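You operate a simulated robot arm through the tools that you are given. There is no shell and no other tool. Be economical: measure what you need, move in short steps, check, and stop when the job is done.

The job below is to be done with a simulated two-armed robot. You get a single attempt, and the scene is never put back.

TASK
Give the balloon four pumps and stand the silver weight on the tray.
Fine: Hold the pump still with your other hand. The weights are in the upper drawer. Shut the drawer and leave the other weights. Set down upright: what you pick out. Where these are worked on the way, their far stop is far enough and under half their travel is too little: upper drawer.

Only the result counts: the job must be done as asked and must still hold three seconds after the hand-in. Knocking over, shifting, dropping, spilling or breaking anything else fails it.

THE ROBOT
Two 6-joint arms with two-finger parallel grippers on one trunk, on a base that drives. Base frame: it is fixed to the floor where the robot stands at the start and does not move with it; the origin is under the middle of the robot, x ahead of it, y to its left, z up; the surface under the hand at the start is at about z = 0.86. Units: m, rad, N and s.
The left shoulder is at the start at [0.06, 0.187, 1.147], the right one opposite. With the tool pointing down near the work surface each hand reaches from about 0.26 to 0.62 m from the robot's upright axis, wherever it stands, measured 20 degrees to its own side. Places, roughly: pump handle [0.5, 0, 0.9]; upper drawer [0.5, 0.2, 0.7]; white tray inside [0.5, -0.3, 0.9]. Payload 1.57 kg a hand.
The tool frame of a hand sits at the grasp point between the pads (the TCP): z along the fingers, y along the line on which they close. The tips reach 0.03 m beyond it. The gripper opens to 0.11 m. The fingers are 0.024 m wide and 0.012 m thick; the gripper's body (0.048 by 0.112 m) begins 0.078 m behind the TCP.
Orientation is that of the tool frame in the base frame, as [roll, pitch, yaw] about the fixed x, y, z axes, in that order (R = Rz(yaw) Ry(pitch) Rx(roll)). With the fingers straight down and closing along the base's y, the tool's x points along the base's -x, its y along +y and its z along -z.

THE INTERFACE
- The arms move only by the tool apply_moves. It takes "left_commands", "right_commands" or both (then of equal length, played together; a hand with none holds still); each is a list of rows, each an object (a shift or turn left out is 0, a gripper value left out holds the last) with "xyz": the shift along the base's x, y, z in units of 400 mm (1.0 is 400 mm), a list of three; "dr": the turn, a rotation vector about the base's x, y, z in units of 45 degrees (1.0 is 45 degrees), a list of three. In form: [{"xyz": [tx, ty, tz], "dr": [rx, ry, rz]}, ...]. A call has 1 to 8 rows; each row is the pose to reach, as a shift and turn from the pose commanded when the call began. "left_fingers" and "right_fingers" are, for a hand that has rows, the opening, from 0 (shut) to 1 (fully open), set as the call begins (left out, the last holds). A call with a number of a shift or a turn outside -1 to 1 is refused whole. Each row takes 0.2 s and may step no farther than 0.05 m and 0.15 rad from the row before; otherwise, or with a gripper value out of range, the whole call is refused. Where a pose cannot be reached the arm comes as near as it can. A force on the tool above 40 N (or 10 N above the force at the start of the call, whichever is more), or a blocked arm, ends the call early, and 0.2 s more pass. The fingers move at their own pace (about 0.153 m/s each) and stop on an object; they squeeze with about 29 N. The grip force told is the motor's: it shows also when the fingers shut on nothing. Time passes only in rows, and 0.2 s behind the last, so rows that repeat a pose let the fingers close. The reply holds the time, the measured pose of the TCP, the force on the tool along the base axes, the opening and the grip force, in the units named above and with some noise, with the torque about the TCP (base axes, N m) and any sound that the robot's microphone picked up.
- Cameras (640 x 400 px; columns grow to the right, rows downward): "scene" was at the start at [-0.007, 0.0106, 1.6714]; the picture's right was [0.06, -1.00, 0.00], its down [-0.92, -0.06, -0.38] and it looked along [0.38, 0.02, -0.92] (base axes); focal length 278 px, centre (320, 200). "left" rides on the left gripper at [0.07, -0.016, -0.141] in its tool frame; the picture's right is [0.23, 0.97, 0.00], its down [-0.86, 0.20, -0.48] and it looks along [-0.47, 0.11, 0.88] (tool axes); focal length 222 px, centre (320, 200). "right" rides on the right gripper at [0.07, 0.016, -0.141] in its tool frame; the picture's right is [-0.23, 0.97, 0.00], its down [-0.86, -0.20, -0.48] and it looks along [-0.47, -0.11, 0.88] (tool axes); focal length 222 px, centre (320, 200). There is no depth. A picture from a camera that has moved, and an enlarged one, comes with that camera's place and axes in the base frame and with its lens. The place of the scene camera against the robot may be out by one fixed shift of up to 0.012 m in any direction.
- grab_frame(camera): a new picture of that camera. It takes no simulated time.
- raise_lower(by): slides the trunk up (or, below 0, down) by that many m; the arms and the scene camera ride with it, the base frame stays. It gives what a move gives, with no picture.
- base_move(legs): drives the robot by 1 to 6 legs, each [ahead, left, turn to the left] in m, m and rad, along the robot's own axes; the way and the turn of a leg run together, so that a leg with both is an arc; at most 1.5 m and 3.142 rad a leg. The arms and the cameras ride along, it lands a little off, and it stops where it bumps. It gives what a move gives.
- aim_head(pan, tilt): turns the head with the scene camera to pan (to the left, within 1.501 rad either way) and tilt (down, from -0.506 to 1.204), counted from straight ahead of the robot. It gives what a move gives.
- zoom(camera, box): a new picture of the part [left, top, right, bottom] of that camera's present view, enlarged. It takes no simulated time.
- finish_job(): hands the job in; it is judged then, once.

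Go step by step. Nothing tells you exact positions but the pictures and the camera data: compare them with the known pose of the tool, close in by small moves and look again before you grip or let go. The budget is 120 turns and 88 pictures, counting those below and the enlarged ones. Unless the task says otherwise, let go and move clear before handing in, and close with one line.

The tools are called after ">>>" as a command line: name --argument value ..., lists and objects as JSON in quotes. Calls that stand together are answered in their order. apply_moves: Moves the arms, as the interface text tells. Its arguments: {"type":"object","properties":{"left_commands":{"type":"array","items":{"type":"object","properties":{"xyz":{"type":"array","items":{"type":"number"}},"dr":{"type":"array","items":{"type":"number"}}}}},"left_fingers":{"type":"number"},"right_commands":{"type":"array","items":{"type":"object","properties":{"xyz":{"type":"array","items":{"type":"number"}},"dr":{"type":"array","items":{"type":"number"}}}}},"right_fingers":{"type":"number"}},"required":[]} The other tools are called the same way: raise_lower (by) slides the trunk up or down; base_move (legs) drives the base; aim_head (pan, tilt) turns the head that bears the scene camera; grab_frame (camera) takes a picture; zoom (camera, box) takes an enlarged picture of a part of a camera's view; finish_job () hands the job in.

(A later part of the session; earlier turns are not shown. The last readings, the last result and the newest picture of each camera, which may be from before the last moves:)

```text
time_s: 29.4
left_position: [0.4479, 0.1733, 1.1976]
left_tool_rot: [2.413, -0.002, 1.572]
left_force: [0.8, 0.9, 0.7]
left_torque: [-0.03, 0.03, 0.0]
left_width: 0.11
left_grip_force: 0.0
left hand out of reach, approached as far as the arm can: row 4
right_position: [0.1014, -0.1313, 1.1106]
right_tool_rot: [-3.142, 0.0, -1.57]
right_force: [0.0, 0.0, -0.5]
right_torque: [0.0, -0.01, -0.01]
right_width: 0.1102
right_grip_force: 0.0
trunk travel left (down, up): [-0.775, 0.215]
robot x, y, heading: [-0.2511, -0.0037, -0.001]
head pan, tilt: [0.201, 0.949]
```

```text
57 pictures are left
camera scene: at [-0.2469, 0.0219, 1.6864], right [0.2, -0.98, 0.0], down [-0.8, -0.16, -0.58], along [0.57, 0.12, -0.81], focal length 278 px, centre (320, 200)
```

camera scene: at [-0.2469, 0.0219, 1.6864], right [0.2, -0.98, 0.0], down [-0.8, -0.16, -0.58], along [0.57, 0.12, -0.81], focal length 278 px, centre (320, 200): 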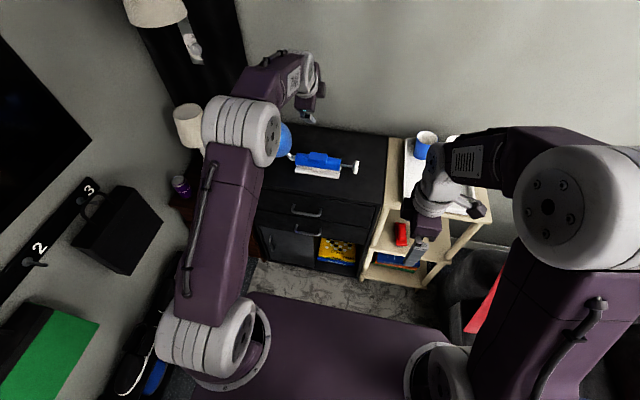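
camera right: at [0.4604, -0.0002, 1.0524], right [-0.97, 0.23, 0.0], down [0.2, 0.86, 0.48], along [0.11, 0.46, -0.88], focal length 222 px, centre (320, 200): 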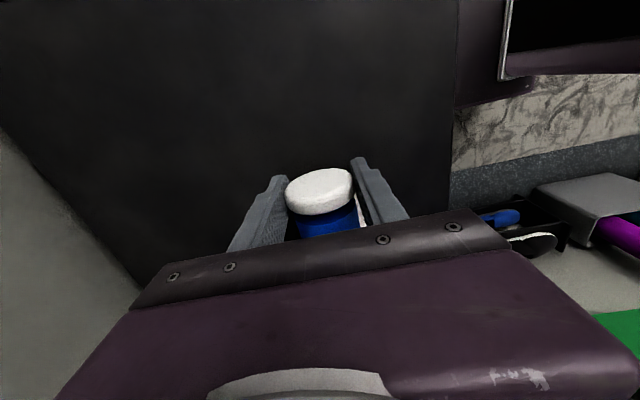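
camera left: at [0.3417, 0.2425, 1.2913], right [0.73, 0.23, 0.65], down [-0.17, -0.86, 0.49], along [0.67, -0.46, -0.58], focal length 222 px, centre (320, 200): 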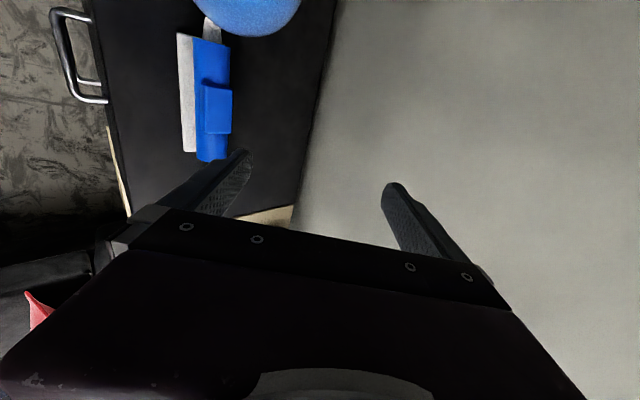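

>>> zoom --camera "scene" --box '[240, 140, 400, 240]'

>>> zoom --camera "left" --box '[20, 0, 180, 110]'

```text
4.00 times, centred on (320, 190) of scene
camera zoom: at [-0.2469, 0.0219, 1.6864], right [0.2, -0.98, 0.0], down [-0.8, -0.16, -0.58], along [0.57, 0.12, -0.81], focal length 1110 px, centre (320, 240)
```

zoom: 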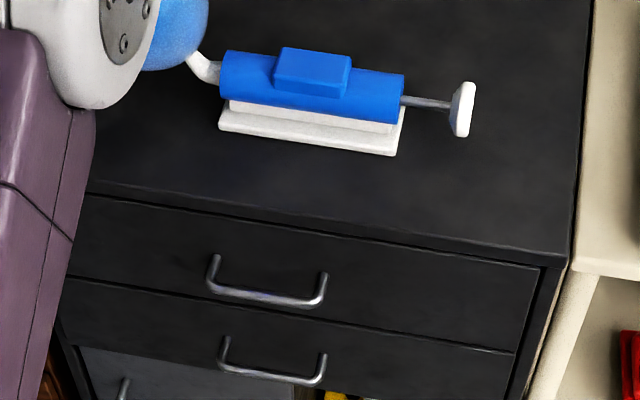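

```text
3.64 times, centred on (100, 55) of left
camera zoom: at [0.3417, 0.2425, 1.2913], right [0.73, 0.23, 0.65], down [-0.17, -0.86, 0.49], along [0.67, -0.46, -0.58], focal length 808 px, centre (1120, 727)
```

zoom: 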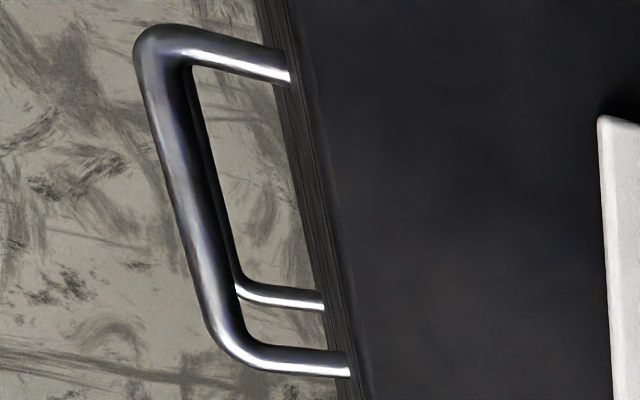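

The handle bar sits at roughly x≈0.324, y 0.137–0.236, z≈0.775, gap ~30 mm. I'll approach above it with about 20° tilt and measure again.

>>> apply_moves --left_commands '[{"xyz": [-0.12, 0.01, 0], "dr": [0, 0.06, 0]}, {"xyz": [-0.24, 0.02, 0], "dr": [0, 0.12, 0]}, {"xyz": [-0.36, 0.03, -0.03], "dr": [0, 0.18, 0]}, {"xyz": [-0.395, 0.035, -0.14], "dr": [0, 0.24, 0]}, {"xyz": [-0.395, 0.035, -0.26], "dr": [0, 0.3, 0]}, {"xyz": [-0.395, 0.035, -0.38], "dr": [0, 0.36, 0]}, {"xyz": [-0.395, 0.035, -0.5], "dr": [0, 0.42, 0]}, {"xyz": [-0.395, 0.035, -0.6], "dr": [0, 0.48, 0]}]'

>>> grab_frame --camera "left"

>>> zoom --camera "scene" --box '[240, 140, 400, 240]'

```text
time_s: 31.2
left_position: [0.2927, 0.1866, 0.9556]
left_tool_rot: [2.79, -0.002, 1.571]
left_force: [-0.3, -0.1, 0.3]
left_torque: [-0.04, 0.0, 0.0]
left_width: 0.1098
left_grip_force: 0.1
right_position: [0.1024, -0.1315, 1.11]
right_tool_rot: [3.14, -0.001, -1.569]
right_force: [0.3, 0.5, -0.4]
right_torque: [-0.01, 0.02, 0.03]
right_width: 0.1097
right_grip_force: 0.0
trunk travel left (down, up): [-0.775, 0.215]
robot x, y, heading: [-0.2595, -0.0005, 0.001]
head pan, tilt: [0.201, 0.949]
```

```text
54 pictures are left
camera left: at [0.2271, 0.2557, 1.0821], right [0.91, 0.23, 0.34], down [0.02, -0.86, 0.52], along [0.4, -0.47, -0.79], focal length 222 px, centre (320, 200)
```

left: 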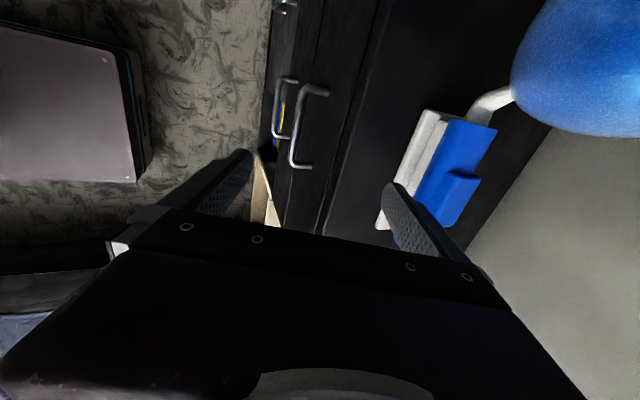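

```text
4.00 times, centred on (320, 190) of scene
camera zoom: at [-0.2455, 0.022, 1.6864], right [0.2, -0.98, 0.0], down [-0.8, -0.16, -0.58], along [0.57, 0.12, -0.81], focal length 1110 px, centre (320, 240)
```

zoom: 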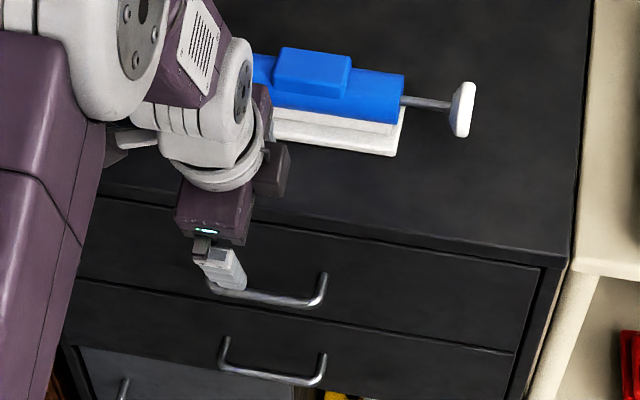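

Refined bar: x≈0.3235, z≈0.774, centre y≈0.188. Narrow the jaws to 30 mm, descend to just above and check.

>>> apply_moves --left_commands '[{"xyz": [0, 0, -0.1]}, {"xyz": [0, 0, -0.2]}, {"xyz": [0, 0.0035, -0.264]}, {"xyz": [0.02, 0.0035, -0.3]}]' --left_fingers 0.27

>>> grab_frame --camera "left"

>>> zoom --camera "scene" --box '[240, 140, 400, 240]'

```text
time_s: 32.2
left_position: [0.2996, 0.1893, 0.8369]
left_tool_rot: [2.79, -0.001, 1.57]
left_force: [-0.4, 0.4, -0.1]
left_torque: [-0.01, 0.03, 0.0]
left_width: 0.0297
left_grip_force: 0.0
right_position: [0.1022, -0.1327, 1.1108]
right_tool_rot: [3.14, 0.0, -1.573]
right_force: [-0.4, -0.4, -0.4]
right_torque: [-0.01, 0.01, 0.03]
right_width: 0.11
right_grip_force: 0.1
trunk travel left (down, up): [-0.775, 0.215]
robot x, y, heading: [-0.2561, -0.001, 0.0]
head pan, tilt: [0.201, 0.949]
```

```text
52 pictures are left
camera left: at [0.2351, 0.258, 0.963], right [0.91, 0.23, 0.34], down [0.02, -0.86, 0.52], along [0.4, -0.47, -0.79], focal length 222 px, centre (320, 200)
```

left: 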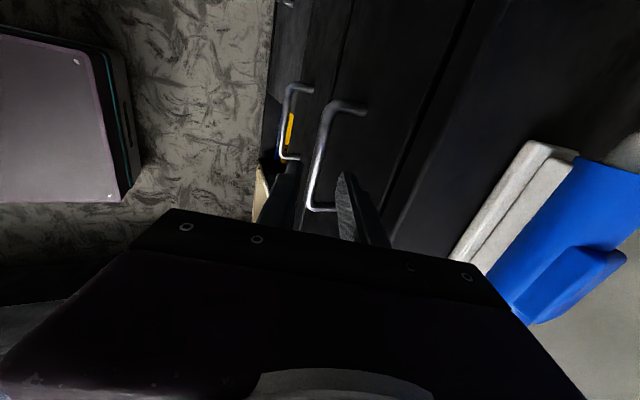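

```text
4.00 times, centred on (320, 190) of scene
camera zoom: at [-0.2462, 0.0218, 1.6864], right [0.2, -0.98, 0.0], down [-0.8, -0.16, -0.58], along [0.57, 0.12, -0.81], focal length 1110 px, centre (320, 240)
```

zoom: 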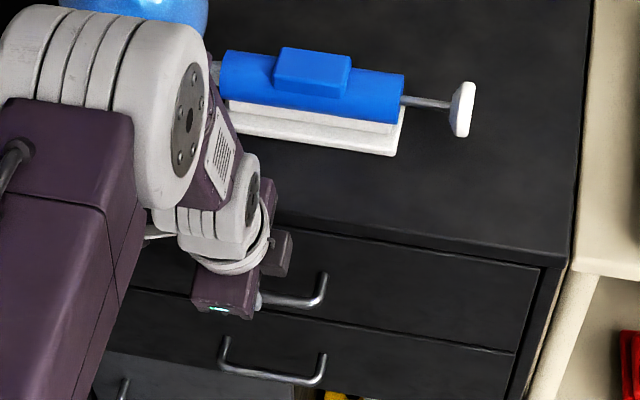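

The bar lies between the fingers. Move on down around it.

>>> apply_moves --left_commands '[{"xyz": [0.012, 0, -0.04]}, {"xyz": [0.025, 0, -0.08]}, {"xyz": [0.04, 0, -0.12]}]'

>>> grab_frame --camera "left"

```text
time_s: 33.0
left_position: [0.315, 0.1887, 0.7892]
left_tool_rot: [2.789, 0.001, 1.572]
left_force: [-0.4, -0.4, -0.8]
left_torque: [0.01, 0.0, -0.04]
left_width: 0.0299
left_grip_force: 0.0
right_position: [0.1037, -0.1317, 1.1112]
right_tool_rot: [-3.14, 0.0, -1.574]
right_force: [0.0, 0.7, -0.3]
right_torque: [0.0, 0.01, -0.02]
right_width: 0.1103
right_grip_force: 0.0
trunk travel left (down, up): [-0.775, 0.215]
robot x, y, heading: [-0.2557, 0.0025, 0.003]
head pan, tilt: [0.201, 0.949]
```

```text
50 pictures are left
camera left: at [0.2498, 0.258, 0.9154], right [0.91, 0.23, 0.34], down [0.02, -0.86, 0.52], along [0.4, -0.47, -0.79], focal length 222 px, centre (320, 200)
```

left: 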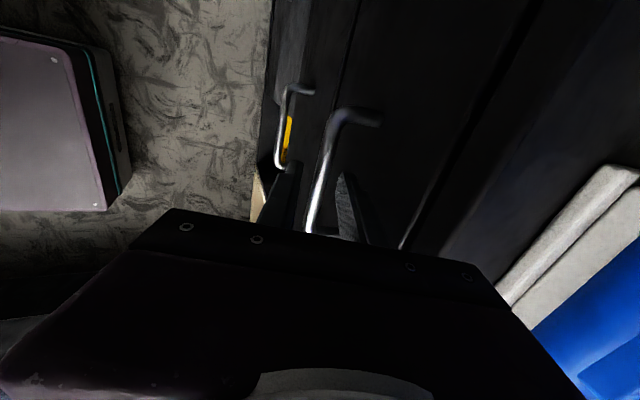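

No contact and the bar passes between the fingers. Close and begin to pull.

>>> apply_moves --left_commands '[{"xyz": [0, 0, 0]}, {"xyz": [0, 0, 0]}]' --left_fingers 0

>>> apply_moves --left_commands '[{"xyz": [-0.05, 0, 0]}, {"xyz": [-0.1, 0, 0]}]'

```text
time_s: 33.6
left_position: [0.3138, 0.1895, 0.7903]
left_tool_rot: [2.789, 0.0, 1.573]
left_force: [0.6, -0.1, 0.8]
left_torque: [-0.28, -0.06, 0.73]
left_width: 0.0118
left_grip_force: 28.9
right_position: [0.1033, -0.1321, 1.1108]
right_tool_rot: [3.142, -0.001, -1.57]
right_force: [-0.1, 0.6, 0.6]
right_torque: [0.01, 0.03, 0.04]
right_width: 0.1102
right_grip_force: 0.0
trunk travel left (down, up): [-0.775, 0.215]
robot x, y, heading: [-0.2566, 0.0038, -0.005]
head pan, tilt: [0.201, 0.949]
```

```text
time_s: 34.2
left_position: [0.2739, 0.189, 0.7893]
left_tool_rot: [2.789, -0.001, 1.57]
left_force: [-1.0, -1.9, 1.8]
left_torque: [-0.26, 0.04, 0.72]
left_width: 0.0117
left_grip_force: 28.5
right_position: [0.1015, -0.1314, 1.1115]
right_tool_rot: [3.141, -0.001, -1.574]
right_force: [-0.1, -1.2, 0.6]
right_torque: [0.01, 0.01, -0.01]
right_width: 0.11
right_grip_force: 0.0
trunk travel left (down, up): [-0.775, 0.215]
robot x, y, heading: [-0.2514, 0.0023, 0.002]
head pan, tilt: [0.201, 0.949]
```

>>> apply_moves --left_commands '[{"xyz": [-0.07, 0, 0]}, {"xyz": [-0.14, 0, 0]}, {"xyz": [-0.21, 0, 0]}, {"xyz": [-0.28, 0, 0]}, {"xyz": [-0.35, 0, 0]}]'

>>> grab_frame --camera "scene"

```text
time_s: 35.4
left_position: [0.1316, 0.1892, 0.7897]
left_tool_rot: [2.789, 0.0, 1.572]
left_force: [-1.6, -0.3, 6.1]
left_torque: [-0.05, 0.03, 0.71]
left_width: 0.012
left_grip_force: 28.5
right_position: [0.101, -0.1321, 1.1112]
right_tool_rot: [-3.14, 0.001, -1.573]
right_force: [0.5, 0.2, -0.1]
right_torque: [0.0, 0.02, 0.01]
right_width: 0.1098
right_grip_force: 0.1
trunk travel left (down, up): [-0.775, 0.215]
robot x, y, heading: [-0.2543, -0.0011, -0.004]
head pan, tilt: [0.201, 0.949]
```

```text
49 pictures are left
camera scene: at [-0.2487, 0.0215, 1.6865], right [0.2, -0.98, 0.0], down [-0.8, -0.16, -0.58], along [0.57, 0.12, -0.81], focal length 278 px, centre (320, 200)
```

scene: 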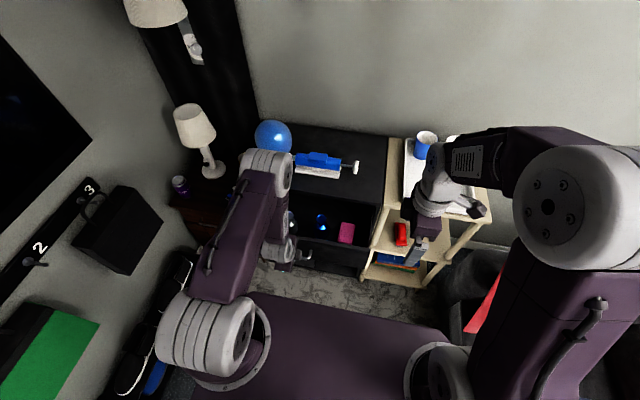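

The drawer slides open with things inside. Pull on to the far stop.

>>> apply_moves --left_commands '[{"xyz": [-0.06, 0, 0]}, {"xyz": [-0.12, 0, 0]}, {"xyz": [-0.18, 0, 0]}]'

>>> zoom --camera "scene" --box '[230, 160, 400, 280]'

```text
time_s: 36.2
left_position: [0.0618, 0.1901, 0.7897]
left_tool_rot: [2.791, 0.002, 1.57]
left_force: [0.3, 0.7, -3.6]
left_torque: [0.12, 0.09, 0.78]
left_width: 0.0117
left_grip_force: 29.7
right_position: [0.1036, -0.1326, 1.1096]
right_tool_rot: [3.141, -0.001, -1.572]
right_force: [0.3, -0.8, 0.0]
right_torque: [0.03, -0.06, 0.03]
right_width: 0.1097
right_grip_force: 0.0
trunk travel left (down, up): [-0.775, 0.215]
robot x, y, heading: [-0.2537, 0.0007, -0.005]
head pan, tilt: [0.201, 0.949]
```

```text
3.33 times, centred on (315, 220) of scene
camera zoom: at [-0.2473, 0.0219, 1.6862], right [0.2, -0.98, 0.0], down [-0.8, -0.16, -0.58], along [0.57, 0.12, -0.81], focal length 925 px, centre (337, 133)
```

zoom: 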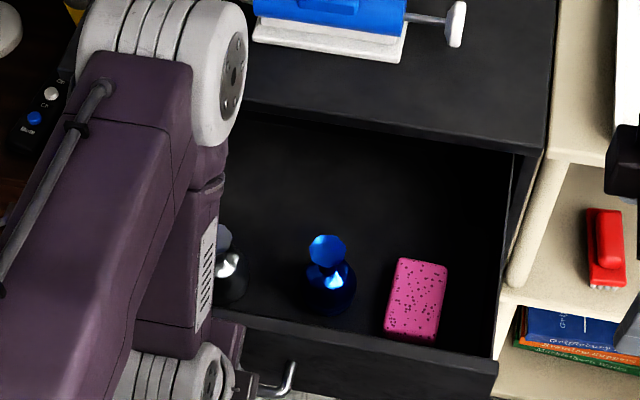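

Open 0.25 m, and a blue and a silver weight are visible. One more short pull, then release.

>>> apply_moves --left_commands '[{"xyz": [-0.03, 0, 0]}, {"xyz": [-0.06, 0, 0]}]'

>>> apply_moves --left_commands '[{"xyz": [0, 0, 0]}, {"xyz": [0, 0, 0]}]' --left_fingers 0.27

>>> apply_moves --left_commands '[{"xyz": [-0.01, 0, 0.06]}, {"xyz": [-0.03, 0, 0.15]}, {"xyz": [-0.03, 0, 0.27]}, {"xyz": [-0.03, 0, 0.38]}, {"xyz": [-0.03, 0.1, 0.45]}, {"xyz": [-0.03, 0.2, 0.5]}]'

>>> grab_frame --camera "scene"

>>> grab_frame --camera "left"

```text
time_s: 36.8
left_position: [0.0586, 0.1896, 0.7909]
left_tool_rot: [2.797, 0.0, 1.571]
left_force: [-0.5, 0.6, -1.7]
left_torque: [-0.44, -0.02, 0.58]
left_width: 0.012
left_grip_force: 28.8
left hand out of reach, approached as far as the arm can: row 1, 2
right_position: [0.1017, -0.1319, 1.1105]
right_tool_rot: [-3.141, 0.0, -1.573]
right_force: [0.1, 0.8, -1.0]
right_torque: [0.0, -0.03, 0.0]
right_width: 0.11
right_grip_force: 0.1
trunk travel left (down, up): [-0.775, 0.215]
robot x, y, heading: [-0.2504, 0.0035, -0.003]
head pan, tilt: [0.201, 0.949]
```

```text
time_s: 37.4
left_position: [0.0586, 0.1896, 0.7886]
left_tool_rot: [2.798, 0.001, 1.571]
left_force: [0.2, -0.1, -0.6]
left_torque: [0.0, 0.0, 0.0]
left_width: 0.0299
left_grip_force: 0.0
right_position: [0.1015, -0.1325, 1.111]
right_tool_rot: [3.141, 0.0, -1.571]
right_force: [0.3, -0.1, 0.3]
right_torque: [-0.01, -0.01, 0.01]
right_width: 0.11
right_grip_force: 0.0
trunk travel left (down, up): [-0.775, 0.215]
robot x, y, heading: [-0.2547, -0.001, -0.006]
head pan, tilt: [0.201, 0.949]
```

```text
time_s: 38.8
left_position: [0.0809, 0.2875, 0.985]
left_tool_rot: [2.791, 0.002, 1.571]
left_force: [0.1, -0.8, 0.6]
left_torque: [0.0, -0.03, 0.01]
left_width: 0.0299
left_grip_force: 0.0
left hand out of reach, approached as far as the arm can: row 1, 2, 3, 4, 5, 6
right_position: [0.1006, -0.1305, 1.1108]
right_tool_rot: [-3.14, -0.002, -1.573]
right_force: [0.2, -0.2, 0.3]
right_torque: [-0.02, -0.03, 0.01]
right_width: 0.1101
right_grip_force: 0.0
trunk travel left (down, up): [-0.775, 0.215]
robot x, y, heading: [-0.2571, 0.003, -0.005]
head pan, tilt: [0.201, 0.949]
```

```text
47 pictures are left
camera scene: at [-0.2496, 0.024, 1.6864], right [0.2, -0.98, 0.0], down [-0.8, -0.16, -0.58], along [0.57, 0.11, -0.81], focal length 278 px, centre (320, 200)
```

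scene: 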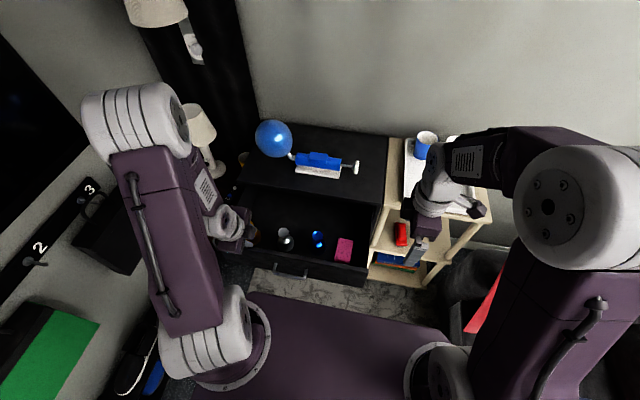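

```text
46 pictures are left
camera left: at [0.0177, 0.3571, 1.111], right [0.91, 0.23, 0.33], down [0.02, -0.85, 0.52], along [0.4, -0.47, -0.79], focal length 222 px, centre (320, 200)
```

left: 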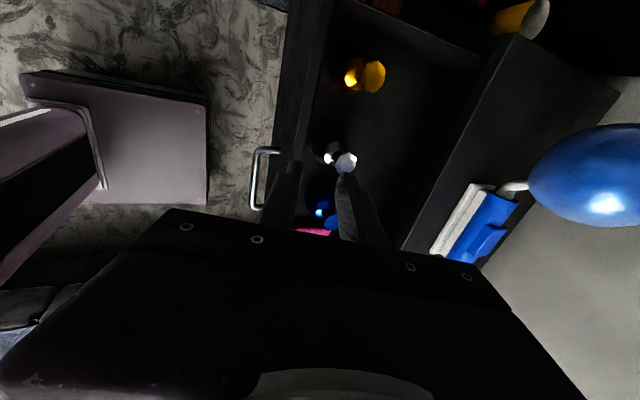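

Gold, silver and blue weights stand in the drawer with an eraser/sponge. Move the left hand out of the way and zoom to locate the silver one.

>>> zoom --camera "scene" --box '[230, 190, 390, 290]'

>>> zoom --camera "left" --box '[270, 30, 450, 240]'

```text
4.00 times, centred on (310, 240) of scene
camera zoom: at [-0.2496, 0.024, 1.6864], right [0.2, -0.98, 0.0], down [-0.8, -0.16, -0.58], along [0.57, 0.11, -0.81], focal length 1110 px, centre (360, 40)
```

zoom: 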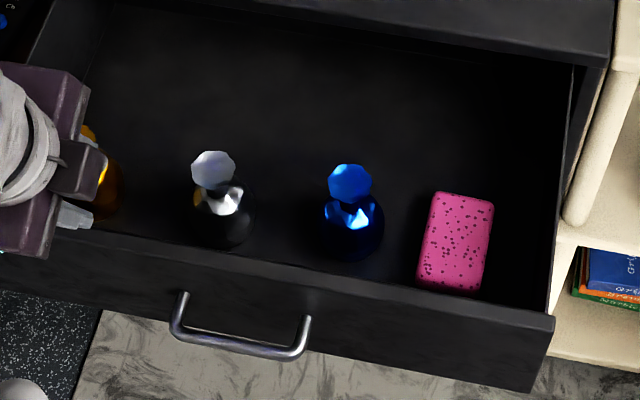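

```text
1.90 times, centred on (360, 135) of left
camera zoom: at [0.0177, 0.3571, 1.111], right [0.91, 0.23, 0.33], down [0.02, -0.85, 0.52], along [0.4, -0.47, -0.79], focal length 423 px, centre (244, 324)
```

zoom: 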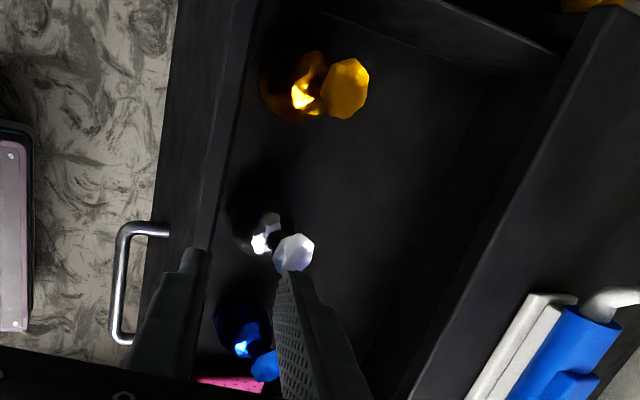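

Silver weight knob ≈[0.21, 0.24, 0.79]. The right hand should carry it to the tray, so I want to shift the base slightly forward-left; first check clearance on the left side.

>>> aim_head --pan 1.2 --tilt 1.1

>>> grab_frame --camera "scene"

```text
time_s: 40.1
left_position: [0.0843, 0.2852, 0.9835]
left_tool_rot: [2.793, 0.0, 1.571]
left_force: [0.7, -0.5, 0.0]
left_torque: [0.01, 0.02, -0.01]
left_width: 0.0296
left_grip_force: 0.0
right_position: [0.1009, -0.1324, 1.1112]
right_tool_rot: [3.141, 0.002, -1.574]
right_force: [0.2, 0.3, -0.3]
right_torque: [0.02, 0.01, -0.01]
right_width: 0.1099
right_grip_force: 0.0
trunk travel left (down, up): [-0.775, 0.215]
robot x, y, heading: [-0.254, 0.0024, -0.003]
head pan, tilt: [1.201, 1.1]
```

```text
43 pictures are left
camera scene: at [-0.2955, 0.0659, 1.6762], right [0.93, -0.36, 0.0], down [-0.32, -0.83, -0.45], along [0.16, 0.42, -0.89], focal length 278 px, centre (320, 200)
```

scene: 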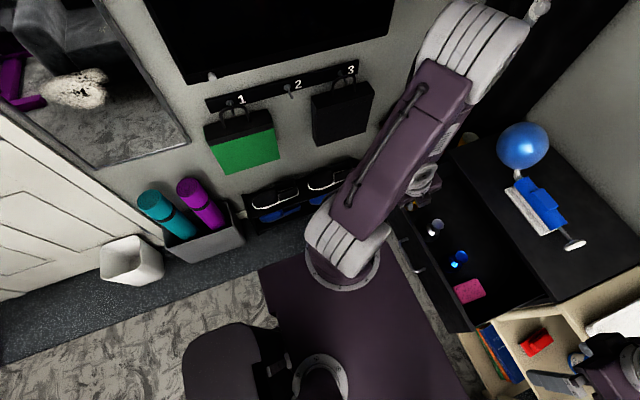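

There is ample room on the left. Raise the left hand out of the way and shift the base forward 0.05 and left 0.12.

>>> apply_moves --left_commands '[{"xyz": [0, 0.03, 0.08]}, {"xyz": [0, 0.06, 0.16]}, {"xyz": [0, 0.09, 0.24]}, {"xyz": [0, 0.12, 0.3]}]'

>>> base_move --legs '[[0.05, 0.12, 0]]'

>>> aim_head --pan 0.4 --tilt 1.1

>>> grab_frame --camera "scene"

```text
time_s: 41.1
left_position: [0.0813, 0.3349, 1.1042]
left_tool_rot: [2.788, -0.002, 1.571]
left_force: [0.0, 0.2, -0.6]
left_torque: [-0.01, -0.01, 0.0]
left_width: 0.0298
left_grip_force: 0.1
right_position: [0.1025, -0.1318, 1.1109]
right_tool_rot: [3.14, 0.001, -1.574]
right_force: [0.2, 0.4, 0.1]
right_torque: [-0.02, -0.02, 0.01]
right_width: 0.11
right_grip_force: 0.0
trunk travel left (down, up): [-0.775, 0.215]
robot x, y, heading: [-0.2576, 0.0022, -0.003]
head pan, tilt: [1.201, 1.1]
```

```text
time_s: 42.3
left_position: [0.1324, 0.4536, 1.1047]
left_tool_rot: [2.79, -0.003, 1.569]
left_force: [0.1, 0.6, 0.2]
left_torque: [0.0, 0.0, -0.01]
left_width: 0.03
left_grip_force: 0.1
right_position: [0.1513, -0.0163, 1.1113]
right_tool_rot: [-3.141, 0.002, -1.574]
right_force: [0.2, -0.6, -0.8]
right_torque: [0.03, 0.01, 0.03]
right_width: 0.1101
right_grip_force: 0.0
trunk travel left (down, up): [-0.775, 0.215]
robot x, y, heading: [-0.2014, 0.116, -0.002]
head pan, tilt: [1.201, 1.1]
```

```text
time_s: 43.5
left_position: [0.1328, 0.4549, 1.1031]
left_tool_rot: [2.79, 0.0, 1.567]
left_force: [0.1, -0.5, 0.1]
left_torque: [0.03, 0.04, 0.01]
left_width: 0.0298
left_grip_force: 0.0
right_position: [0.1528, -0.0133, 1.1119]
right_tool_rot: [-3.141, -0.001, -1.571]
right_force: [-0.1, -0.7, 0.6]
right_torque: [0.03, -0.03, 0.01]
right_width: 0.1101
right_grip_force: 0.0
trunk travel left (down, up): [-0.775, 0.215]
robot x, y, heading: [-0.2021, 0.1199, -0.003]
head pan, tilt: [0.4, 1.1]
```

```text
42 pictures are left
camera scene: at [-0.2101, 0.1506, 1.6762], right [0.39, -0.92, 0.0], down [-0.82, -0.35, -0.45], along [0.42, 0.18, -0.89], focal length 278 px, centre (320, 200)
```

scene: 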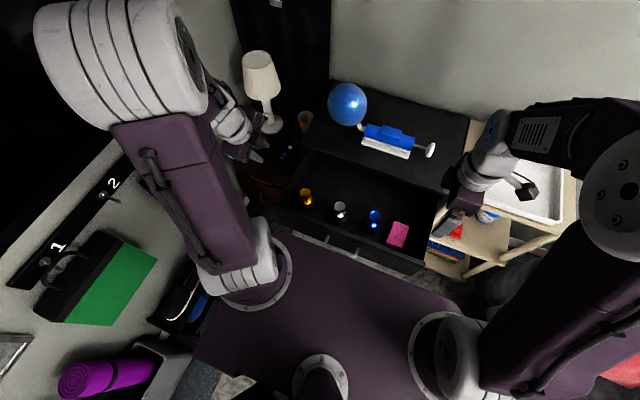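

All three weights are visible. Bring the right hand above the silver one and measure with its camera.

>>> apply_moves --right_commands '[{"xyz": [0.024, 0.1, -0.02]}, {"xyz": [0.048, 0.2, -0.04]}, {"xyz": [0.072, 0.3, -0.06]}, {"xyz": [0.096, 0.4, -0.09]}, {"xyz": [0.12, 0.5, -0.13]}, {"xyz": [0.143, 0.58, -0.2]}]'

>>> grab_frame --camera "right"

>>> zoom --camera "scene" --box '[260, 130, 460, 280]'

```text
time_s: 44.9
left_position: [0.1335, 0.4547, 1.1019]
left_tool_rot: [2.79, 0.001, 1.569]
left_force: [0.9, 1.2, 0.0]
left_torque: [0.01, 0.01, 0.0]
left_width: 0.0296
left_grip_force: 0.1
right_position: [0.2103, 0.2194, 1.0305]
right_tool_rot: [-3.141, -0.002, -1.572]
right_force: [1.4, -0.1, 1.0]
right_torque: [0.01, 0.03, -0.01]
right_width: 0.1099
right_grip_force: 0.1
trunk travel left (down, up): [-0.775, 0.215]
robot x, y, heading: [-0.2088, 0.121, -0.005]
head pan, tilt: [0.4, 1.1]
```

```text
41 pictures are left
camera right: at [0.1939, 0.1493, 1.1729], right [-0.97, 0.23, 0.0], down [0.2, 0.86, 0.48], along [0.11, 0.46, -0.88], focal length 222 px, centre (320, 200)
```

right: 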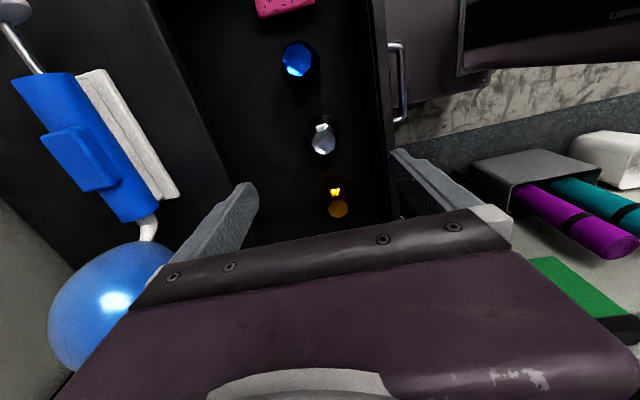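

```text
2.67 times, centred on (360, 205) of scene
camera zoom: at [-0.2086, 0.1526, 1.6762], right [0.39, -0.92, 0.0], down [-0.82, -0.35, -0.45], along [0.42, 0.17, -0.89], focal length 740 px, centre (213, 187)
```

zoom: 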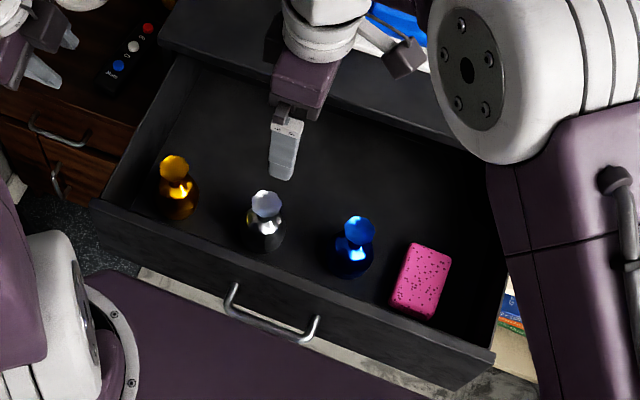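

Triangulated: silver knob at ≈(0.213, 0.2385, 0.78). Descend to z≈0.87 with jaws at 80 mm and re-check.

>>> apply_moves --right_commands '[{"xyz": [0.004, 0.024, -0.1]}, {"xyz": [0.007, 0.048, -0.2]}, {"xyz": [0.007, 0.048, -0.3]}, {"xyz": [0.007, 0.048, -0.4]}]' --right_fingers 0.73

>>> grab_frame --camera "right"

>>> zoom --camera "scene" --box '[290, 150, 390, 230]'

```text
time_s: 45.9
left_position: [0.1329, 0.4549, 1.1031]
left_tool_rot: [2.792, 0.0, 1.569]
left_force: [0.8, -1.1, 0.1]
left_torque: [-0.02, 0.0, -0.04]
left_width: 0.0297
left_grip_force: 0.0
right_position: [0.2131, 0.2378, 0.8701]
right_tool_rot: [-3.141, 0.002, -1.571]
right_force: [-0.1, -0.3, -0.2]
right_torque: [-0.01, 0.01, 0.01]
right_width: 0.0805
right_grip_force: 0.0
trunk travel left (down, up): [-0.775, 0.215]
robot x, y, heading: [-0.2015, 0.121, -0.0]
head pan, tilt: [0.4, 1.1]
```

```text
39 pictures are left
camera right: at [0.1965, 0.1677, 1.0126], right [-0.97, 0.23, 0.0], down [0.2, 0.85, 0.48], along [0.11, 0.47, -0.88], focal length 222 px, centre (320, 200)
```

right: 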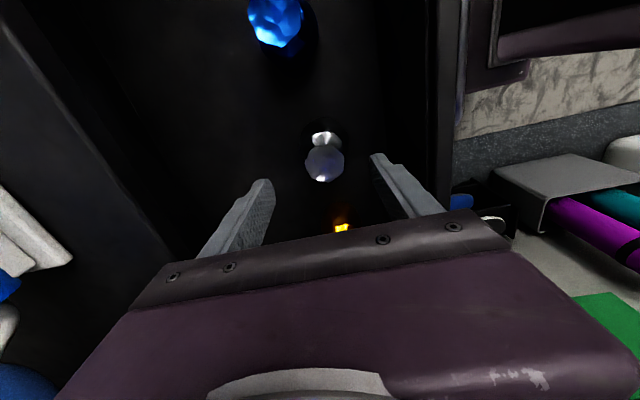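

```text
5.00 times, centred on (340, 190) of scene
camera zoom: at [-0.2087, 0.1517, 1.6763], right [0.39, -0.92, 0.0], down [-0.82, -0.35, -0.45], along [0.42, 0.18, -0.89], focal length 1387 px, centre (220, 250)
```

zoom: 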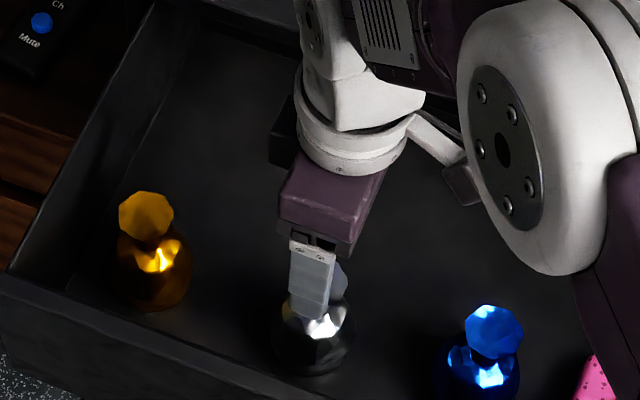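

Refined knob centre ≈(0.211, 0.242, 0.79). Descend around it.

>>> apply_moves --right_commands '[{"xyz": [-0.005, 0.01, -0.07]}, {"xyz": [-0.005, 0.01, -0.13]}, {"xyz": [-0.005, 0.01, -0.195]}]'

>>> grab_frame --camera "right"

>>> zoom --camera "scene" --box '[290, 150, 390, 230]'

```text
time_s: 46.7
left_position: [0.1335, 0.4548, 1.1029]
left_tool_rot: [2.789, -0.001, 1.569]
left_force: [-0.4, -0.7, -0.4]
left_torque: [0.01, 0.0, -0.01]
left_width: 0.0297
left_grip_force: 0.0
right_position: [0.2109, 0.2424, 0.7923]
right_tool_rot: [3.141, 0.0, -1.572]
right_force: [0.9, -0.5, -0.6]
right_torque: [0.0, 0.01, 0.02]
right_width: 0.0803
right_grip_force: 0.0
trunk travel left (down, up): [-0.775, 0.215]
robot x, y, heading: [-0.2015, 0.1192, -0.001]
head pan, tilt: [0.4, 1.1]
```

```text
37 pictures are left
camera right: at [0.1935, 0.1719, 0.935], right [-0.97, 0.23, 0.0], down [0.2, 0.85, 0.48], along [0.11, 0.47, -0.88], focal length 222 px, centre (320, 200)
```

right: 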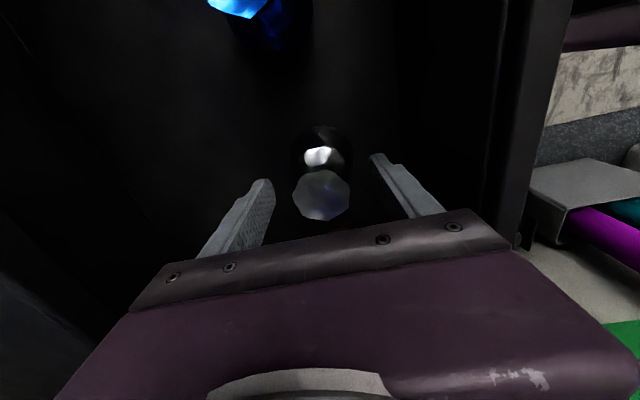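

```text
5.00 times, centred on (340, 190) of scene
camera zoom: at [-0.2096, 0.1511, 1.6763], right [0.39, -0.92, 0.0], down [-0.82, -0.34, -0.45], along [0.42, 0.18, -0.89], focal length 1387 px, centre (220, 250)
```

zoom: 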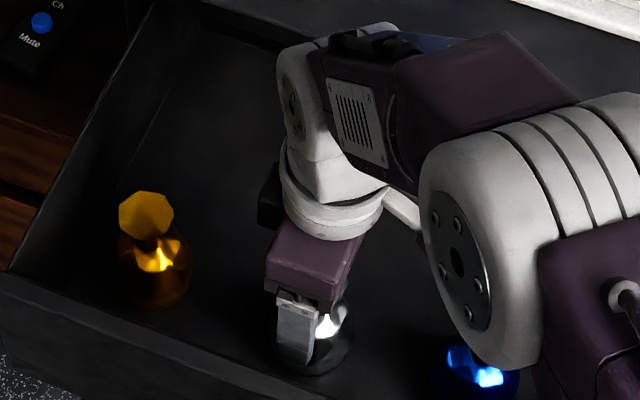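

The knob sits exactly at the TCP projection. Close the jaws.

>>> apply_moves --right_commands '[{"xyz": [0, 0, 0]}, {"xyz": [0, 0, 0]}, {"xyz": [0, 0, 0]}]' --right_fingers 0

>>> apply_moves --right_commands '[{"xyz": [0, 0, 0.02]}, {"xyz": [0, 0, 0.05]}, {"xyz": [0, 0, 0.1]}]'

>>> grab_frame --camera "right"

```text
time_s: 47.5
left_position: [0.1342, 0.4533, 1.1035]
left_tool_rot: [2.788, 0.001, 1.569]
left_force: [-0.8, 0.6, 0.6]
left_torque: [0.0, 0.0, 0.02]
left_width: 0.0296
left_grip_force: 0.0
right_position: [0.2104, 0.243, 0.7913]
right_tool_rot: [3.141, 0.002, -1.572]
right_force: [-0.5, -0.3, 0.3]
right_torque: [0.0, -0.13, -0.03]
right_width: 0.0231
right_grip_force: 29.1
trunk travel left (down, up): [-0.775, 0.215]
robot x, y, heading: [-0.2027, 0.1194, -0.001]
head pan, tilt: [0.4, 1.1]
```

```text
time_s: 48.3
left_position: [0.1327, 0.454, 1.1036]
left_tool_rot: [2.789, -0.001, 1.569]
left_force: [-0.3, 0.2, -0.4]
left_torque: [0.0, 0.04, 0.02]
left_width: 0.0297
left_grip_force: 0.1
right_position: [0.21, 0.2417, 0.8325]
right_tool_rot: [-3.141, -0.001, -1.574]
right_force: [0.2, -0.2, -1.8]
right_torque: [-0.01, 0.04, 0.0]
right_width: 0.0229
right_grip_force: 29.0
trunk travel left (down, up): [-0.775, 0.215]
robot x, y, heading: [-0.2046, 0.1194, 0.002]
head pan, tilt: [0.4, 1.1]
```

```text
35 pictures are left
camera right: at [0.1931, 0.1714, 0.9758], right [-0.97, 0.23, 0.0], down [0.2, 0.85, 0.48], along [0.11, 0.47, -0.88], focal length 222 px, centre (320, 200)
```

right: 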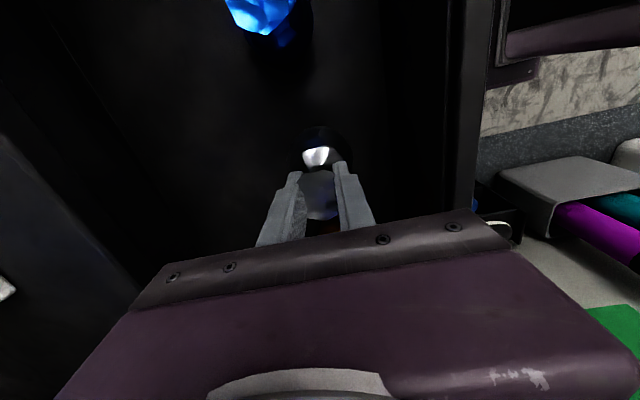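

The silver weight is lifted (≈0.2 kg). Raise it clear, bring it to the right side, then back the base so the left hand can shut the drawer.

>>> apply_moves --right_commands '[{"xyz": [0, 0, 0.1]}, {"xyz": [0, 0, 0.2]}, {"xyz": [0, 0, 0.3]}, {"xyz": [0, 0, 0.4]}, {"xyz": [0, 0, 0.5]}, {"xyz": [0, 0, 0.6]}]'

>>> apply_moves --right_commands '[{"xyz": [0, -0.1, 0]}, {"xyz": [-0.02, -0.2, 0]}, {"xyz": [-0.04, -0.3, 0]}, {"xyz": [-0.06, -0.4, 0]}, {"xyz": [-0.06, -0.5, 0]}, {"xyz": [-0.06, -0.6, 0]}]'

>>> base_move --legs '[[-0.12, -0.08, 0]]'

>>> aim_head --pan 0.2 --tilt 0.95

>>> grab_frame --camera "scene"

```text
time_s: 49.7
left_position: [0.1336, 0.4544, 1.1026]
left_tool_rot: [2.789, 0.001, 1.57]
left_force: [0.0, 0.3, 0.1]
left_torque: [0.02, -0.01, -0.02]
left_width: 0.0298
left_grip_force: 0.1
right_position: [0.2117, 0.2427, 1.0737]
right_tool_rot: [3.142, 0.002, -1.574]
right_force: [-0.7, 0.4, -1.4]
right_torque: [0.01, -0.04, -0.04]
right_width: 0.0229
right_grip_force: 29.1
trunk travel left (down, up): [-0.775, 0.215]
robot x, y, heading: [-0.2002, 0.1194, -0.004]
head pan, tilt: [0.4, 1.1]
```

```text
time_s: 51.1
left_position: [0.1328, 0.453, 1.104]
left_tool_rot: [2.789, -0.003, 1.568]
left_force: [0.1, -0.4, 0.4]
left_torque: [0.01, 0.01, 0.01]
left_width: 0.0299
left_grip_force: 0.1
right_position: [0.1872, -0.001, 1.0729]
right_tool_rot: [-3.141, 0.001, -1.574]
right_force: [-0.3, 0.2, -2.1]
right_torque: [0.02, -0.03, -0.01]
right_width: 0.0227
right_grip_force: 29.2
trunk travel left (down, up): [-0.775, 0.215]
robot x, y, heading: [-0.2013, 0.1169, -0.002]
head pan, tilt: [0.4, 1.1]
```

```text
time_s: 52.4
left_position: [0.0153, 0.3754, 1.1022]
left_tool_rot: [2.791, -0.001, 1.568]
left_force: [0.3, -0.6, -0.7]
left_torque: [-0.03, 0.02, 0.0]
left_width: 0.0298
left_grip_force: 0.1
right_position: [0.0696, -0.0772, 1.0723]
right_tool_rot: [3.139, -0.001, -1.574]
right_force: [-0.5, 0.2, -1.6]
right_torque: [-0.01, 0.02, -0.02]
right_width: 0.0229
right_grip_force: 29.3
trunk travel left (down, up): [-0.775, 0.215]
robot x, y, heading: [-0.321, 0.0418, -0.002]
head pan, tilt: [0.4, 1.1]
```

```text
time_s: 53.1
left_position: [0.0126, 0.3741, 1.1048]
left_tool_rot: [2.791, -0.003, 1.57]
left_force: [-0.1, 0.3, 0.6]
left_torque: [0.0, -0.01, 0.0]
left_width: 0.0297
left_grip_force: 0.0
right_position: [0.0657, -0.0794, 1.0723]
right_tool_rot: [3.141, 0.001, -1.573]
right_force: [0.0, -0.3, -1.6]
right_torque: [0.03, 0.03, -0.02]
right_width: 0.0226
right_grip_force: 28.7
trunk travel left (down, up): [-0.775, 0.215]
robot x, y, heading: [-0.3235, 0.039, -0.003]
head pan, tilt: [0.201, 0.949]
```

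```text
34 pictures are left
camera scene: at [-0.3172, 0.0608, 1.6864], right [0.2, -0.98, 0.0], down [-0.8, -0.16, -0.58], along [0.57, 0.12, -0.81], focal length 278 px, centre (320, 200)
```

scene: 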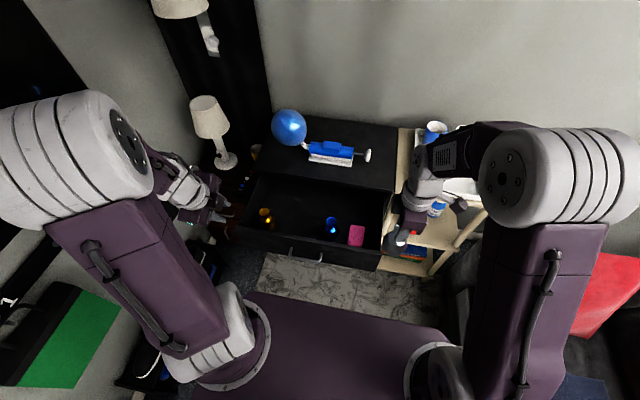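

Weight held upright on the right. Left hand now returns above the handle.

>>> apply_moves --left_commands '[{"xyz": [0.01, -0.1, -0.03]}, {"xyz": [0.02, -0.2, -0.06]}, {"xyz": [0.03, -0.3, -0.1]}, {"xyz": [0.045, -0.38, -0.18]}, {"xyz": [0.055, -0.44, -0.28]}, {"xyz": [0.065, -0.4625, -0.4]}, {"xyz": [0.068, -0.4625, -0.52]}, {"xyz": [0.068, -0.4625, -0.63]}]'

>>> grab_frame --camera "left"

```text
time_s: 55.0
left_position: [0.0413, 0.1893, 0.8499]
left_tool_rot: [2.789, -0.001, 1.569]
left_force: [0.7, 0.6, 0.2]
left_torque: [0.01, -0.01, -0.02]
left_width: 0.0297
left_grip_force: 0.1
left hand out of reach, approached as far as the arm can: row 3, 4
right_position: [0.0679, -0.0789, 1.0726]
right_tool_rot: [3.139, 0.002, -1.572]
right_force: [0.0, -0.2, -1.5]
right_torque: [0.03, 0.03, -0.02]
right_width: 0.0227
right_grip_force: 28.9
trunk travel left (down, up): [-0.775, 0.215]
robot x, y, heading: [-0.3226, 0.0388, 0.0]
head pan, tilt: [0.201, 0.949]
```

```text
33 pictures are left
camera left: at [-0.0226, 0.2571, 0.977], right [0.91, 0.23, 0.34], down [0.02, -0.86, 0.52], along [0.4, -0.47, -0.79], focal length 222 px, centre (320, 200)
```

left: 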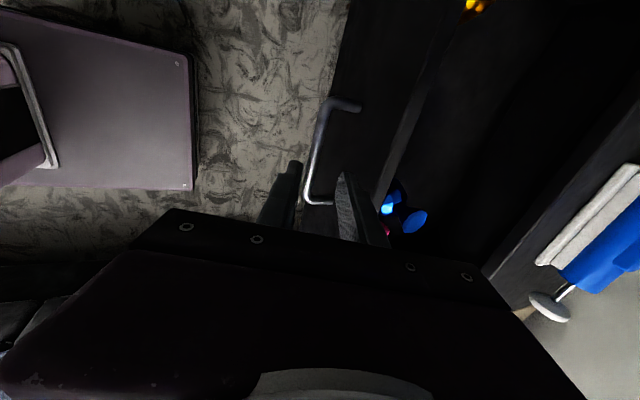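

>>> apply_moves --left_commands '[{"xyz": [0.01, 0, -0.05]}, {"xyz": [0.024, 0, -0.1]}, {"xyz": [0.039, 0, -0.152]}]'

>>> apply_moves --left_commands '[{"xyz": [0, 0, 0]}, {"xyz": [0, 0, 0]}]' --left_fingers 0

>>> grab_frame --camera "left"

```text
time_s: 55.8
left_position: [0.056, 0.1884, 0.7916]
left_tool_rot: [2.788, 0.001, 1.57]
left_force: [-0.5, 0.2, 1.3]
left_torque: [0.01, 0.02, -0.01]
left_width: 0.0297
left_grip_force: 0.0
right_position: [0.0682, -0.0785, 1.0733]
right_tool_rot: [3.141, 0.001, -1.573]
right_force: [-1.2, -0.1, -1.6]
right_torque: [-0.04, 0.05, -0.03]
right_width: 0.0226
right_grip_force: 29.0
trunk travel left (down, up): [-0.775, 0.215]
robot x, y, heading: [-0.3231, 0.0364, 0.003]
head pan, tilt: [0.201, 0.949]
```

```text
time_s: 56.4
left_position: [0.0545, 0.1887, 0.7909]
left_tool_rot: [2.79, -0.001, 1.571]
left_force: [0.7, 1.3, 3.4]
left_torque: [-0.36, -0.11, 0.67]
left_width: 0.0117
left_grip_force: 29.1
right_position: [0.0675, -0.0791, 1.0728]
right_tool_rot: [-3.141, 0.001, -1.573]
right_force: [-0.5, 1.0, -1.2]
right_torque: [0.0, 0.01, -0.04]
right_width: 0.0224
right_grip_force: 28.8
trunk travel left (down, up): [-0.775, 0.215]
robot x, y, heading: [-0.3269, 0.0422, -0.005]
head pan, tilt: [0.201, 0.949]
```

```text
32 pictures are left
camera left: at [-0.0083, 0.2579, 0.9173], right [0.91, 0.23, 0.34], down [0.02, -0.86, 0.52], along [0.41, -0.47, -0.79], focal length 222 px, centre (320, 200)
```

left: 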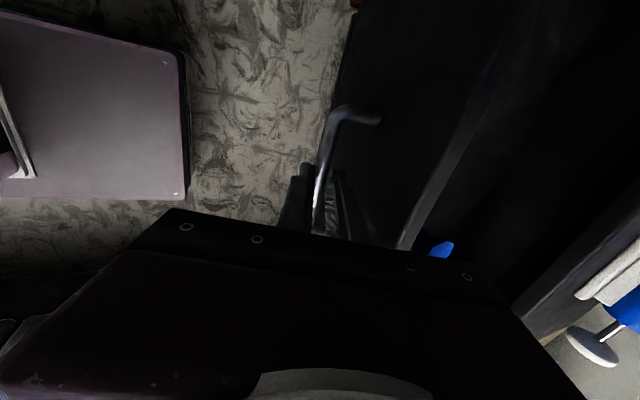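

The bar is gripped again. Slide the drawer shut gently.

>>> apply_moves --left_commands '[{"xyz": [0.05, 0, 0]}, {"xyz": [0.12, 0, 0]}, {"xyz": [0.19, 0, 0]}, {"xyz": [0.26, 0, 0]}, {"xyz": [0.33, 0, 0]}, {"xyz": [0.4, 0, 0]}, {"xyz": [0.47, 0, 0]}, {"xyz": [0.53, 0, 0]}]'

>>> apply_moves --left_commands '[{"xyz": [0.04, 0, 0]}, {"xyz": [0.08, 0, 0]}, {"xyz": [0.11, 0, 0]}, {"xyz": [0.13, 0, 0]}, {"xyz": [0.13, 0, 0]}]'

>>> grab_frame --camera "scene"

```text
time_s: 58.1
left_position: [0.2276, 0.1891, 0.7917]
left_tool_rot: [2.784, 0.001, 1.57]
left_force: [0.3, -7.4, 2.6]
left_torque: [-0.91, -0.05, 0.48]
left_width: 0.0117
left_grip_force: 29.0
left hand out of reach, approached as far as the arm can: row 7, 8
right_position: [0.0674, -0.0797, 1.0734]
right_tool_rot: [3.141, 0.002, -1.572]
right_force: [0.1, 0.5, -1.6]
right_torque: [0.01, 0.01, -0.01]
right_width: 0.0218
right_grip_force: 28.7
trunk travel left (down, up): [-0.775, 0.215]
robot x, y, heading: [-0.3231, 0.0385, -0.004]
head pan, tilt: [0.201, 0.949]
```

```text
time_s: 59.4
left_position: [0.2281, 0.1912, 0.7925]
left_tool_rot: [2.784, 0.001, 1.566]
left_force: [-0.9, -22.9, -9.6]
left_torque: [-1.13, 0.07, 0.32]
left_width: 0.012
left_grip_force: 29.2
left hand out of reach, approached as far as the arm can: row 1, 2, 3, 4, 5
right_position: [0.0682, -0.0811, 1.0727]
right_tool_rot: [3.142, 0.003, -1.573]
right_force: [-1.1, -0.9, -1.8]
right_torque: [-0.01, -0.01, 0.02]
right_width: 0.0218
right_grip_force: 28.9
trunk travel left (down, up): [-0.775, 0.215]
robot x, y, heading: [-0.3276, 0.0382, -0.002]
head pan, tilt: [0.201, 0.949]
```

```text
31 pictures are left
camera scene: at [-0.3146, 0.0568, 1.6864], right [0.2, -0.98, 0.0], down [-0.8, -0.16, -0.58], along [0.57, 0.12, -0.81], focal length 278 px, centre (320, 200)
```

scene: 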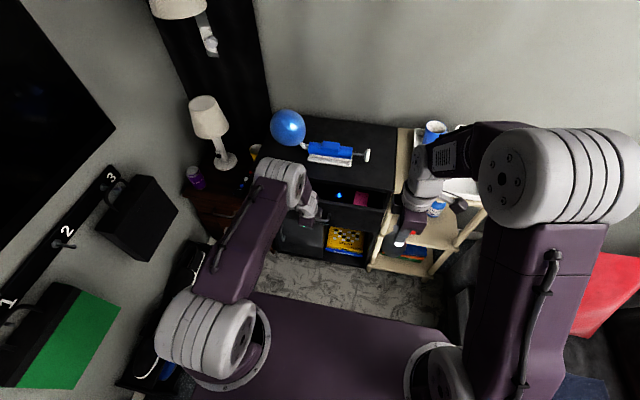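

The arm is at its reach limit. Open the jaws slightly (still around the bar), drive the base forward 0.08 so the front finger pushes the drawer, then finish with the arm.

>>> apply_moves --left_commands '[{"xyz": [-0.005, -0.004, 0]}, {"xyz": [-0.005, -0.004, 0]}]' --left_fingers 0.2

>>> base_move --legs '[[0.08, 0, 0]]'

>>> grab_frame --camera "left"

```text
time_s: 60.0
left_position: [0.2256, 0.1947, 0.7934]
left_tool_rot: [2.788, -0.004, 1.572]
left_force: [0.6, -0.1, 0.1]
left_torque: [0.0, -0.03, 0.01]
left_width: 0.0219
left_grip_force: 0.0
right_position: [0.0672, -0.0797, 1.0718]
right_tool_rot: [-3.14, 0.002, -1.574]
right_force: [0.6, -0.2, -1.0]
right_torque: [-0.01, 0.0, 0.03]
right_width: 0.0219
right_grip_force: 29.1
trunk travel left (down, up): [-0.775, 0.215]
robot x, y, heading: [-0.3252, 0.0386, -0.001]
head pan, tilt: [0.201, 0.949]
```

```text
time_s: 61.0
left_position: [0.3033, 0.1933, 0.7934]
left_tool_rot: [2.787, 0.001, 1.567]
left_force: [0.8, -0.5, -0.1]
left_torque: [-0.01, -0.02, -0.01]
left_width: 0.0223
left_grip_force: 0.1
right_position: [0.1451, -0.0795, 1.0735]
right_tool_rot: [-3.139, 0.001, -1.575]
right_force: [0.5, 0.3, -2.4]
right_torque: [0.01, -0.02, 0.02]
right_width: 0.0219
right_grip_force: 29.2
trunk travel left (down, up): [-0.775, 0.215]
robot x, y, heading: [-0.2438, 0.0407, -0.003]
head pan, tilt: [0.201, 0.949]
```

```text
30 pictures are left
camera left: at [0.2391, 0.2624, 0.9195], right [0.91, 0.22, 0.34], down [0.02, -0.86, 0.52], along [0.41, -0.47, -0.79], focal length 222 px, centre (320, 200)
```

left: 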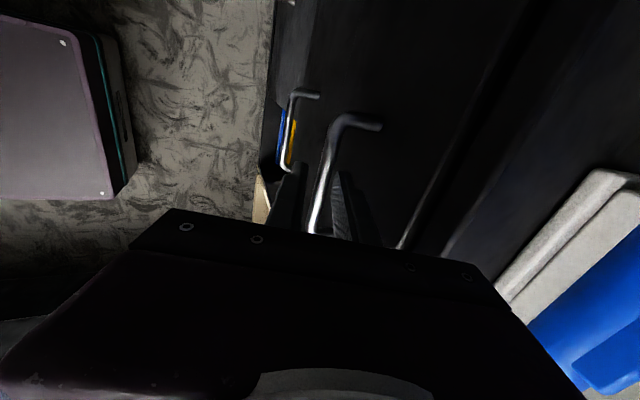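

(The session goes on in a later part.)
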